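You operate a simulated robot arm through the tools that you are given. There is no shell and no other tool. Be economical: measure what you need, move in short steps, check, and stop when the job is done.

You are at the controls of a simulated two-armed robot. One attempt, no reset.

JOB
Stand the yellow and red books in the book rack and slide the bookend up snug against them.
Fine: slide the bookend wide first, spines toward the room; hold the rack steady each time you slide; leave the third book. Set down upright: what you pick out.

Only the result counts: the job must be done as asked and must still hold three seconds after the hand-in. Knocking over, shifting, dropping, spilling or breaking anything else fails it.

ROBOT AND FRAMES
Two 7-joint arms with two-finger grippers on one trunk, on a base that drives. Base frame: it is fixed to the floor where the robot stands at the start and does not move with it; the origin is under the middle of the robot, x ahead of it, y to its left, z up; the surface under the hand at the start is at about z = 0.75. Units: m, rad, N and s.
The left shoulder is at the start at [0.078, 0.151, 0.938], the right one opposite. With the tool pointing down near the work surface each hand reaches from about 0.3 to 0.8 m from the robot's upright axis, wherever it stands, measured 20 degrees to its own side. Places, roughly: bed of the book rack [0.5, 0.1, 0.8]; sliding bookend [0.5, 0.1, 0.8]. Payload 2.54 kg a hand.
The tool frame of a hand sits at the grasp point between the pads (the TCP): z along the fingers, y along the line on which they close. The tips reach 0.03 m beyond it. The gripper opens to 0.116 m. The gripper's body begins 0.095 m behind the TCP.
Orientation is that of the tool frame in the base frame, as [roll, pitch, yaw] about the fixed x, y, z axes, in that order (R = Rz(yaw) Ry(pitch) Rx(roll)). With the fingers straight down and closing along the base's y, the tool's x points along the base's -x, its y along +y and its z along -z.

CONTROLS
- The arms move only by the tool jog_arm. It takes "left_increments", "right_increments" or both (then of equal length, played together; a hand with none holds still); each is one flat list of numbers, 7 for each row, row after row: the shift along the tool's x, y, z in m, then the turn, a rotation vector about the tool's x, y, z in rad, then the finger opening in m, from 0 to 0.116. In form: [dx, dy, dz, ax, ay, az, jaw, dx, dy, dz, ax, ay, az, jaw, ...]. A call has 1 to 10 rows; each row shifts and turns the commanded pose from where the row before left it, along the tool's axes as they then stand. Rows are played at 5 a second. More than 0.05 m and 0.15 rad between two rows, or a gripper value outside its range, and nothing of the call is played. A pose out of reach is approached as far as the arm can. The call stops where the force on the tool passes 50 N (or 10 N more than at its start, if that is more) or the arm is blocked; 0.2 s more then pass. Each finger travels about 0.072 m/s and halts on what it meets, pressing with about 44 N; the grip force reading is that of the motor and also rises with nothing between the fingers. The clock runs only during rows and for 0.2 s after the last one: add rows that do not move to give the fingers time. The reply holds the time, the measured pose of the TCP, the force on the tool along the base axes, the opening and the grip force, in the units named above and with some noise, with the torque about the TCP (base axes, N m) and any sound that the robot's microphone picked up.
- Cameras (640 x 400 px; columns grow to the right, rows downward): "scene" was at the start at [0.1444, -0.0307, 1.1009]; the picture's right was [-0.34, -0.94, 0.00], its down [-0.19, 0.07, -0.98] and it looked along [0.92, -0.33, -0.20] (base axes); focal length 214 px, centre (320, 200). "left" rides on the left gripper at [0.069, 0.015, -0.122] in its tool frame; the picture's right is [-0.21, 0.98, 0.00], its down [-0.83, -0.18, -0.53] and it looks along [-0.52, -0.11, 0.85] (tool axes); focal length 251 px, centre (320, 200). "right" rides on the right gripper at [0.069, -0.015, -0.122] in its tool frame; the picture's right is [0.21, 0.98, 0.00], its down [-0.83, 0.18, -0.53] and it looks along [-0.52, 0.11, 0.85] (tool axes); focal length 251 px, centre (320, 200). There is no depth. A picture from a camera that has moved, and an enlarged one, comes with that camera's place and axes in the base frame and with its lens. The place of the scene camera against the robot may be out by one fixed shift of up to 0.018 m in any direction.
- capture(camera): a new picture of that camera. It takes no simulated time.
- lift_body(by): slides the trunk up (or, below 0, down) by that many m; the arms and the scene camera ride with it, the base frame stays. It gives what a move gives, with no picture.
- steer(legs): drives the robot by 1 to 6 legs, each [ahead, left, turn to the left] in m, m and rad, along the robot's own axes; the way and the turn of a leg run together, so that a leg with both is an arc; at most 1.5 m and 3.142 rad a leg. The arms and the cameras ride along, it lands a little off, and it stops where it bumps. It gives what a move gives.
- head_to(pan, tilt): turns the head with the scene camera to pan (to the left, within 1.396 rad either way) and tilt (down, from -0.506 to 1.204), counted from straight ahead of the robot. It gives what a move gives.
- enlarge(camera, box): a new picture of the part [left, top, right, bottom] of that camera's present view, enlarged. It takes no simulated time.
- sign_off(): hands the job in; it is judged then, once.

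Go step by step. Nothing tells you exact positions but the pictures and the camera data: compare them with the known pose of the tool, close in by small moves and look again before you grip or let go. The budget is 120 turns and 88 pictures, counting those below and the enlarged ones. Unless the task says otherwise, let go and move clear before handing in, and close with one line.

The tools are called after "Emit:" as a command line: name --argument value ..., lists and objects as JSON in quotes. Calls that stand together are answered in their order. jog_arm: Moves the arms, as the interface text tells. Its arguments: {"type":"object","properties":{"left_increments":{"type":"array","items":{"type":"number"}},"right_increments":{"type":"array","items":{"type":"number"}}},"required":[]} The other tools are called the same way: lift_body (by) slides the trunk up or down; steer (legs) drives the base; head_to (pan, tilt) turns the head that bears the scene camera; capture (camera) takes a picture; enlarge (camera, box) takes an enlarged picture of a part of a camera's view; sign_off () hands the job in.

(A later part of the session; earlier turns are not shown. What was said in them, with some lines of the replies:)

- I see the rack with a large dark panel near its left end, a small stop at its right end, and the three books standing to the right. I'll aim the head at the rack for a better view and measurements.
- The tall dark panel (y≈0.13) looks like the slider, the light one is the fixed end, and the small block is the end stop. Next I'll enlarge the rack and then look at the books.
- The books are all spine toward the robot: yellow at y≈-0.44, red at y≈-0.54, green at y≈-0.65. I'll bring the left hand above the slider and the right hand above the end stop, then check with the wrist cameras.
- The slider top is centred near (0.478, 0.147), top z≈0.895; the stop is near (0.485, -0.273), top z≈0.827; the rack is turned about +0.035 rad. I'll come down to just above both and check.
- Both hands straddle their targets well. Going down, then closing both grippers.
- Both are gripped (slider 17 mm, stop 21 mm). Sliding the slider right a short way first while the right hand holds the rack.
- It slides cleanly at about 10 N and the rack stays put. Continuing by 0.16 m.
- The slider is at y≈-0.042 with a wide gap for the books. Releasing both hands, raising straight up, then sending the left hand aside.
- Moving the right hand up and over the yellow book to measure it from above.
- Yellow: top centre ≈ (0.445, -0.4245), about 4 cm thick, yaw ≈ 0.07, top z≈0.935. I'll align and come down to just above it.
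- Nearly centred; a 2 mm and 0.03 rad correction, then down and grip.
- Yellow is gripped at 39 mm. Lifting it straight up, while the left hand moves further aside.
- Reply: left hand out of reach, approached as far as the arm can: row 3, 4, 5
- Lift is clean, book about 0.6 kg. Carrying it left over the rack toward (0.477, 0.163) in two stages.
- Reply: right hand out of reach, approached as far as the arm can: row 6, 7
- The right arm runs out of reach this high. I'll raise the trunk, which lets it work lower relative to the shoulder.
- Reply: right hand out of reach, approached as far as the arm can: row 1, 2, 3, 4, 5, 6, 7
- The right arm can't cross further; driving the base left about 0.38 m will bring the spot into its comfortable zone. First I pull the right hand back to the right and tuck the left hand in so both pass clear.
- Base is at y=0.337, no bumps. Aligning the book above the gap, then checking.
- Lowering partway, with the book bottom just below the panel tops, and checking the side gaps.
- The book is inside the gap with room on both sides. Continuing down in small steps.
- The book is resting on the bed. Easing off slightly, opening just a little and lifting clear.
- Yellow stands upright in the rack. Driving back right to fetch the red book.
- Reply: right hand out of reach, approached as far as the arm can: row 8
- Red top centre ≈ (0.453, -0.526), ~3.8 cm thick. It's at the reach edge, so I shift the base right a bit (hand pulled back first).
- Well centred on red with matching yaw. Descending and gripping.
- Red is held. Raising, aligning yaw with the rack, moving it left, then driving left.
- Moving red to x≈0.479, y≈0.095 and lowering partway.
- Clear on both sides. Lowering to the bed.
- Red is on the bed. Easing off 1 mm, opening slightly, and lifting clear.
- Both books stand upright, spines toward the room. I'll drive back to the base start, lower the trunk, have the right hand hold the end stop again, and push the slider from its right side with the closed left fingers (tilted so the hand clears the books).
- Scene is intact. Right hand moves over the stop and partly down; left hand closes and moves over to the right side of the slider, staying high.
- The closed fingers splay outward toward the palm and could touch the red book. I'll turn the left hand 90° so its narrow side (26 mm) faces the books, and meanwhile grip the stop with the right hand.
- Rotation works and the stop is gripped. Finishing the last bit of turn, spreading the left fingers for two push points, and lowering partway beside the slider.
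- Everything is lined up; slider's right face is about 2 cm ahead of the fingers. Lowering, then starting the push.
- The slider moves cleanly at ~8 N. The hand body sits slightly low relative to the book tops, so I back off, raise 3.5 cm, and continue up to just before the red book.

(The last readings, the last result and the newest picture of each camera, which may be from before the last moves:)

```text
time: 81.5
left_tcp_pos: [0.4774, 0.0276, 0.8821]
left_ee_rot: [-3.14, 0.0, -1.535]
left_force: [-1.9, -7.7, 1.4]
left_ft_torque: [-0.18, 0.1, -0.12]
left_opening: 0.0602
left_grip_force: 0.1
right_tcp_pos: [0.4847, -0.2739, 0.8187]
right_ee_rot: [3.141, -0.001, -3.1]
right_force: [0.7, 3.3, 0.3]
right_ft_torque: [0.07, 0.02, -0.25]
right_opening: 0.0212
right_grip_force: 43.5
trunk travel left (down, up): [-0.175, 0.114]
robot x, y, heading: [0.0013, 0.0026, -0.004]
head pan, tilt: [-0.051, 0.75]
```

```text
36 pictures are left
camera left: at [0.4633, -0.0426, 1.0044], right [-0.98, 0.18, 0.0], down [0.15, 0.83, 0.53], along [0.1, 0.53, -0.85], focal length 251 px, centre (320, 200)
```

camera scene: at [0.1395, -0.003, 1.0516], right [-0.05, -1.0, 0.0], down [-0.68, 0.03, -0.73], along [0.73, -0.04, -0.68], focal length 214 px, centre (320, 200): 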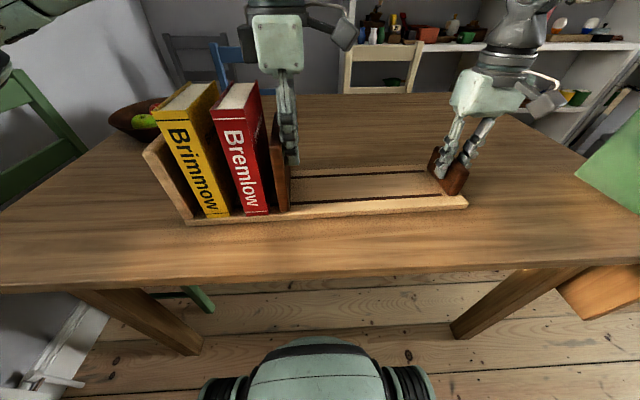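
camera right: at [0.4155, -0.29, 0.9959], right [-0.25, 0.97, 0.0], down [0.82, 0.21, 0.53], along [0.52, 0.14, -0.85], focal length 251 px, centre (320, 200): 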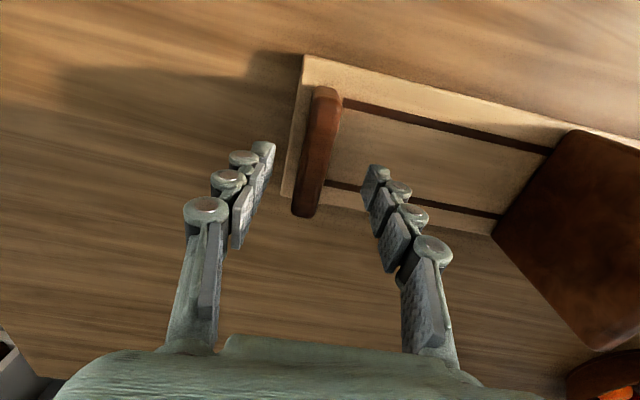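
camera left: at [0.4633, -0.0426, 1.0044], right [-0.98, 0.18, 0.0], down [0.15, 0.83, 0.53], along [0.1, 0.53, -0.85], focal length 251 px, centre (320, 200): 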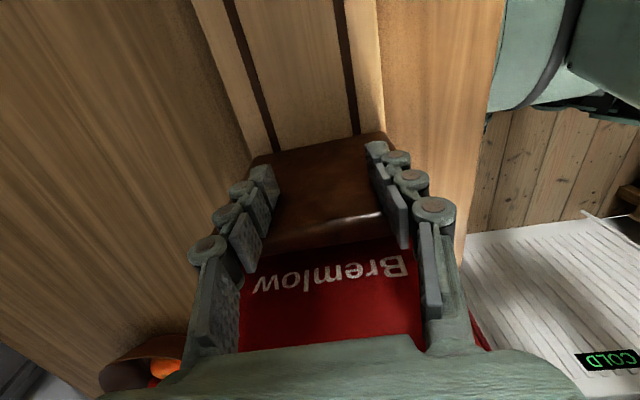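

Hand body clears the book tops. Continuing slowly in 5 mm steps to bring red against yellow.

Emit:
jog_arm --left_increments '[-0.006, 0, 0, 0, 0, 0, 0.06, -0.006, 0, 0, 0, 0, 0, 0.06, -0.005, 0, 0, 0, 0, 0, 0.06, -0.005, 0, 0, 0, 0, 0, 0.06, -0.005, 0, 0, 0, 0, 0, 0.06, -0.005, 0, 0, 0, 0, 0, 0.06]' --right_increments '[0, 0, 0, 0, 0, 0, 0, 0, 0, 0, 0, 0, 0, 0, 0, 0, 0, 0, 0, 0, 0, 0, 0, 0, 0, 0, 0, 0, 0, 0, 0, 0, 0, 0, 0, 0, 0, 0, 0, 0, 0, 0]'

Emit:
enlarge --camera "scene" --box '[120, 50, 340, 240]'

```text
time: 82.8
left_tcp_pos: [0.475, 0.06, 0.882]
left_ee_rot: [-3.141, -0.002, -1.533]
left_force: [-0.4, -8.9, -2.4]
left_ft_torque: [-0.12, 0.14, -0.22]
left_opening: 0.0589
left_grip_force: 0.0
right_tcp_pos: [0.4838, -0.2726, 0.8198]
right_ee_rot: [3.14, -0.001, -3.099]
right_force: [1.0, 5.9, 0.1]
right_ft_torque: [0.25, -0.2, -0.29]
right_opening: 0.0213
right_grip_force: 43.9
trunk travel left (down, up): [-0.175, 0.114]
robot x, y, heading: [-0.0009, -0.0007, 0.004]
head pan, tilt: [-0.051, 0.75]
```

```text
2.11 times, centred on (230, 145) of scene
camera zoom: at [0.1397, -0.0029, 1.0516], right [-0.05, -1.0, 0.0], down [-0.68, 0.03, -0.73], along [0.73, -0.04, -0.68], focal length 452 px, centre (510, 316)
```

zoom: 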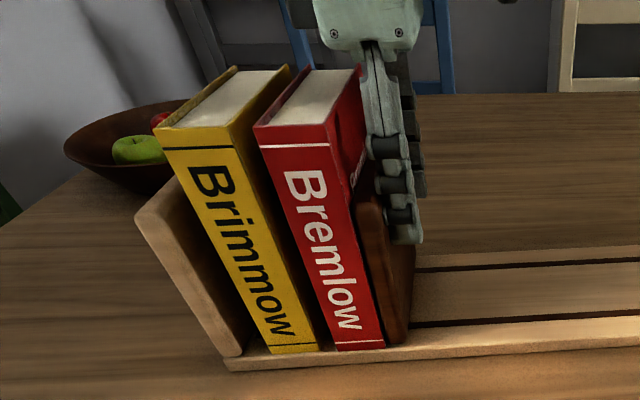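

Red stays upright and moves with the slider. Continuing.

Emit:
jog_arm --left_increments '[-0.005, 0, 0, 0, 0, 0, 0.06, -0.005, 0, 0, 0, 0, 0, 0.06, -0.005, 0, 0, 0, 0, 0, 0.06, -0.004, 0, 0, 0, 0, 0, 0.06, -0.004, 0, 0, 0, 0, 0, 0.06]' --right_increments '[0, 0, 0, 0, 0, 0, 0, 0, 0, 0, 0, 0, 0, 0, 0, 0, 0, 0, 0, 0, 0, 0, 0, 0, 0, 0, 0, 0, 0, 0, 0, 0, 0, 0, 0]'

Emit:
enlarge --camera "scene" --box '[120, 50, 340, 240]'

```text
time: 84.0
left_tcp_pos: [0.4764, 0.0835, 0.8838]
left_ee_rot: [-3.141, -0.002, -1.536]
left_force: [-1.7, -11.5, -2.6]
left_ft_torque: [-0.03, 0.09, -0.16]
left_opening: 0.0592
left_grip_force: 0.2
right_tcp_pos: [0.4832, -0.2736, 0.8195]
right_ee_rot: [3.14, 0.0, -3.099]
right_force: [1.6, 9.8, 0.0]
right_ft_torque: [0.31, -0.18, -0.32]
right_opening: 0.0212
right_grip_force: 44.3
trunk travel left (down, up): [-0.175, 0.114]
robot x, y, heading: [0.0014, 0.0001, -0.0]
head pan, tilt: [-0.051, 0.75]
```

```text
2.11 times, centred on (230, 145) of scene
camera zoom: at [0.1395, -0.0028, 1.0517], right [-0.05, -1.0, 0.0], down [-0.68, 0.03, -0.73], along [0.73, -0.04, -0.68], focal length 452 px, centre (510, 316)
```

zoom: 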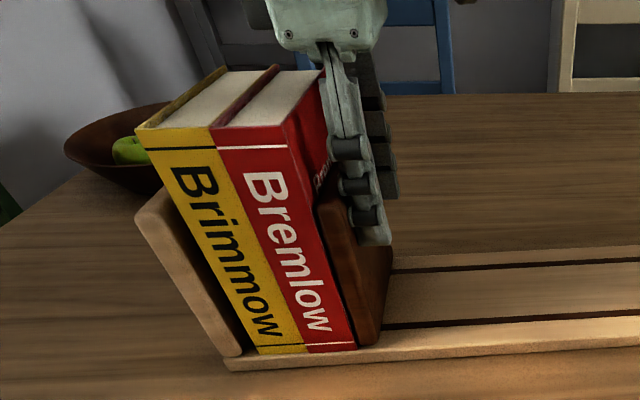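

Red now touches yellow and both move together with a small gap left to the fixed end. Closing it in small steps.

Emit:
jog_arm --left_increments '[-0.003, 0, 0, 0, 0, 0, 0.06, -0.003, 0, 0, 0, 0, 0, 0.06, -0.003, 0, 0, 0, 0, 0, 0.06, -0.002, 0, 0, 0, 0, 0, 0.06]' --right_increments '[0, 0, 0, 0, 0, 0, 0, 0, 0, 0, 0, 0, 0, 0, 0, 0, 0, 0, 0, 0, 0, 0, 0, 0, 0, 0, 0, 0]'

Emit:
enlarge --camera "scene" --box '[120, 50, 340, 240]'

```text
time: 85.0
left_tcp_pos: [0.475, 0.0935, 0.8828]
left_ee_rot: [3.141, -0.004, -1.535]
left_force: [-0.3, -12.7, -4.8]
left_ft_torque: [-0.05, 0.23, -0.34]
left_opening: 0.0589
left_grip_force: 0.0
right_tcp_pos: [0.483, -0.2737, 0.8185]
right_ee_rot: [3.14, 0.0, -3.099]
right_force: [0.9, 12.9, 0.2]
right_ft_torque: [0.41, -0.25, -0.29]
right_opening: 0.0211
right_grip_force: 44.2
trunk travel left (down, up): [-0.175, 0.114]
robot x, y, heading: [0.0034, -0.0001, -0.003]
head pan, tilt: [-0.051, 0.75]
```

```text
2.11 times, centred on (230, 145) of scene
camera zoom: at [0.1397, -0.0027, 1.0516], right [-0.05, -1.0, 0.0], down [-0.68, 0.03, -0.73], along [0.73, -0.04, -0.68], focal length 452 px, centre (510, 316)
```

zoom: 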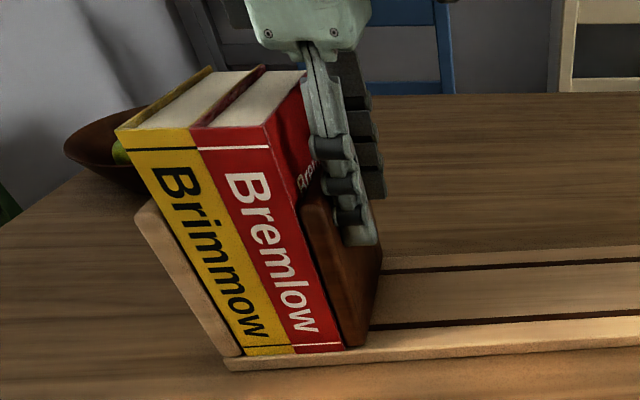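

Emit:
jog_arm --left_increments '[-0.001, 0, 0, 0, 0, 0, 0.06, -0.001, 0, 0, 0, 0, 0, 0.06, -0.001, 0, 0, 0, 0, 0, 0.06]' --right_increments '[0, 0, 0, 0, 0, 0, 0, 0, 0, 0, 0, 0, 0, 0, 0, 0, 0, 0, 0, 0, 0]'

Emit:
jog_arm --left_increments '[-0.001, 0, 0, 0, 0, 0, 0.06, -0.001, 0, 0, 0, 0, 0, 0.06]' --right_increments '[0, 0, 0, 0, 0, 0, 0, 0, 0, 0, 0, 0, 0, 0]'

Emit:
enlarge --camera "scene" --box '[150, 130, 290, 240]'

```text
time: 85.8
left_tcp_pos: [0.4761, 0.0961, 0.8823]
left_ee_rot: [-3.141, 0.0, -1.535]
left_force: [-5.2, -19.0, -6.1]
left_ft_torque: [0.06, 0.01, 0.2]
left_opening: 0.0587
left_grip_force: 0.1
right_tcp_pos: [0.4833, -0.2723, 0.8185]
right_ee_rot: [3.137, -0.002, -3.101]
right_force: [1.0, 15.3, 0.7]
right_ft_torque: [0.28, 0.25, -0.4]
right_opening: 0.021
right_grip_force: 44.0
trunk travel left (down, up): [-0.175, 0.114]
robot x, y, heading: [0.0002, 0.001, 0.001]
head pan, tilt: [-0.051, 0.75]
```

```text
time: 86.5
left_tcp_pos: [0.4737, 0.0966, 0.8822]
left_ee_rot: [-3.141, -0.006, -1.535]
left_force: [-0.9, -30.0, -4.3]
left_ft_torque: [0.26, 0.51, 0.42]
left_opening: 0.0586
left_grip_force: 0.0
right_tcp_pos: [0.4836, -0.2719, 0.818]
right_ee_rot: [3.135, 0.002, -3.098]
right_force: [0.5, 22.7, 2.5]
right_ft_torque: [0.54, 0.33, -0.41]
right_opening: 0.0213
right_grip_force: 43.9
trunk travel left (down, up): [-0.175, 0.114]
robot x, y, heading: [-0.0015, -0.0001, 0.003]
head pan, tilt: [-0.051, 0.75]
```

```text
3.64 times, centred on (220, 185) of scene
camera zoom: at [0.1395, -0.0034, 1.0518], right [-0.05, -1.0, 0.0], down [-0.68, 0.04, -0.73], along [0.73, -0.04, -0.68], focal length 780 px, centre (684, 254)
```

zoom: 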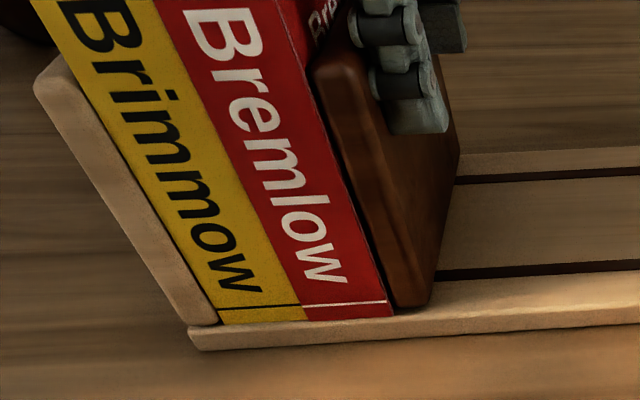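

Everything is snug and the force has risen to 30 N. I back the left hand off to the right, check, then release the stop.

Emit:
jog_arm --left_increments '[0.002, 0, 0, 0, 0, 0, 0.06, 0.01, 0, 0, 0, 0, 0, 0.06, 0.015, 0, 0, 0, 0, 0, 0.06, 0.01, 0, 0, 0, 0, 0, 0.06, 0, 0, -0.04, 0, 0, 0, 0.06, 0, 0, -0.04, 0, 0, 0, 0.06, 0, 0, -0.04, 0, 0, 0, 0.06]' --right_increments '[0, 0, 0, 0, 0, 0, 0, 0, 0, 0, 0, 0, 0, 0, 0, 0, 0, 0, 0, 0, 0, 0, 0, 0, 0, 0, 0, 0, 0, 0, 0, 0, 0, 0, 0, 0, 0, 0, 0, 0, 0, 0, 0, 0, 0, 0, 0, 0, 0]'

Emit:
jog_arm --right_increments '[0, 0, 0, 0, 0, 0, 0.06, 0, 0, 0, 0, 0, 0, 0.06, 0, 0, 0, 0, 0, 0, 0.06, 0, 0, -0.03, 0, 0, 0, 0.06, 0, 0, -0.04, 0, 0, 0, 0.06, 0, 0, -0.04, 0, 0, 0, 0.06]'

Emit:
capture --camera "scene"

Emit:
enlarge --camera "scene" --box '[120, 70, 300, 240]'

Emit:
capture --camera "left"

```text
time: 88.0
left_tcp_pos: [0.4774, 0.0638, 1.0041]
left_ee_rot: [-3.141, -0.002, -1.534]
left_force: [0.4, -0.3, 0.0]
left_ft_torque: [0.0, 0.0, -0.03]
left_opening: 0.0601
left_grip_force: 0.1
right_tcp_pos: [0.4832, -0.2738, 0.8192]
right_ee_rot: [3.141, 0.0, -3.102]
right_force: [-1.3, -4.0, 1.7]
right_ft_torque: [0.0, -0.68, -0.41]
right_opening: 0.0215
right_grip_force: 44.0
trunk travel left (down, up): [-0.175, 0.114]
robot x, y, heading: [-0.0006, -0.001, -0.003]
head pan, tilt: [-0.051, 0.75]
```

```text
time: 89.5
left_tcp_pos: [0.476, 0.0644, 1.0048]
left_ee_rot: [-3.14, -0.001, -1.535]
left_force: [-0.2, -0.5, 0.4]
left_ft_torque: [0.01, 0.0, 0.02]
left_opening: 0.06
left_grip_force: 0.1
right_tcp_pos: [0.4841, -0.2752, 0.9294]
right_ee_rot: [-3.141, 0.0, -3.099]
right_force: [-0.2, -0.2, 0.8]
right_ft_torque: [-0.02, -0.01, 0.0]
right_opening: 0.0598
right_grip_force: 0.1
trunk travel left (down, up): [-0.175, 0.114]
robot x, y, heading: [0.0008, 0.0014, -0.0]
head pan, tilt: [-0.051, 0.75]
```

```text
31 pictures are left
camera scene: at [0.1392, -0.0024, 1.0517], right [-0.05, -1.0, 0.0], down [-0.68, 0.03, -0.73], along [0.73, -0.04, -0.68], focal length 214 px, centre (320, 200)
```

scene: 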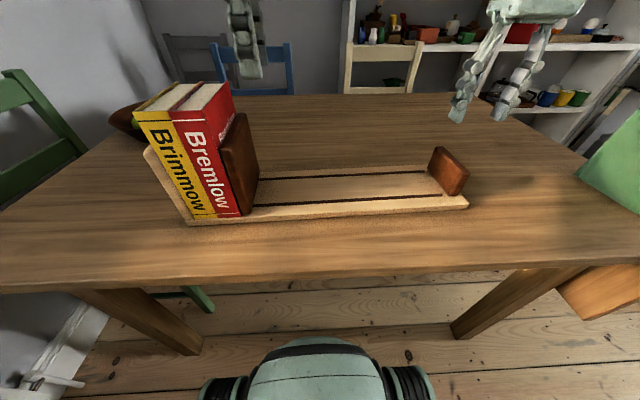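

```text
2.35 times, centred on (210, 155) of scene
camera zoom: at [0.1392, -0.0024, 1.0517], right [-0.05, -1.0, 0.0], down [-0.68, 0.03, -0.73], along [0.73, -0.04, -0.68], focal length 505 px, centre (579, 306)
```

zoom: 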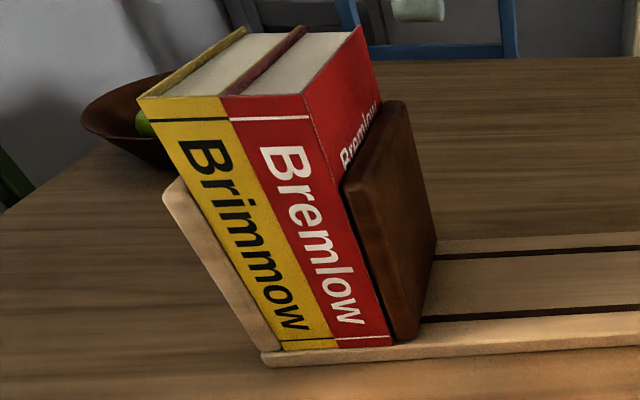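

```text
29 pictures are left
camera left: at [0.4634, -0.006, 1.1269], right [-0.98, 0.18, 0.0], down [0.15, 0.83, 0.53], along [0.1, 0.52, -0.85], focal length 251 px, centre (320, 200)
```

left: 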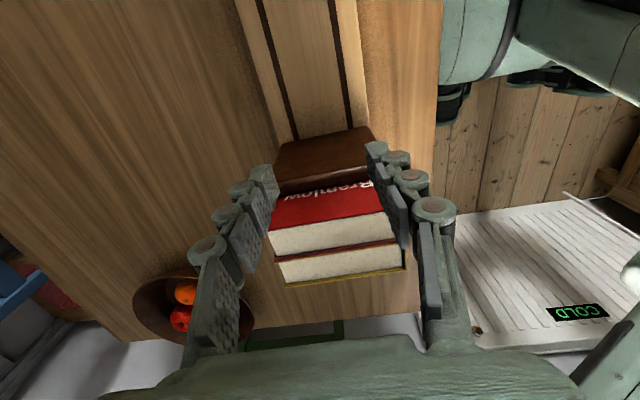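

Both books are snug between the fixed end and the slider, upright, spines toward the room; rack and green book haven't moved. Raising both hands clear, then handing in.

Emit:
jog_arm --left_increments '[0.03, 0, -0.02, 0, 0, 0, 0.06, 0.03, 0, -0.02, 0, 0, 0, 0.06]' --right_increments '[0, 0, -0.03, 0, 0, 0, 0.06, 0, 0, -0.03, 0, 0, 0, 0.06]'

Emit:
sign_off

```text
time: 90.0
left_tcp_pos: [0.4775, 0.0039, 1.0453]
left_ee_rot: [3.141, -0.002, -1.535]
left_force: [-0.6, -0.5, 0.2]
left_ft_torque: [0.02, -0.02, 0.0]
left_opening: 0.0602
left_grip_force: 0.1
right_tcp_pos: [0.4842, -0.2749, 0.9905]
right_ee_rot: [3.138, 0.0, -3.102]
right_force: [0.3, 0.2, -0.4]
right_ft_torque: [0.04, -0.01, 0.02]
right_opening: 0.0602
right_grip_force: 0.1
trunk travel left (down, up): [-0.175, 0.114]
robot x, y, heading: [-0.0017, -0.0045, 0.005]
head pan, tilt: [-0.051, 0.75]
```

```text
The job is handed in.
```

The yellow and red books stand upright in the rack, spines toward the room, with the bookend pushed snug against them, and the green book was left where it was.
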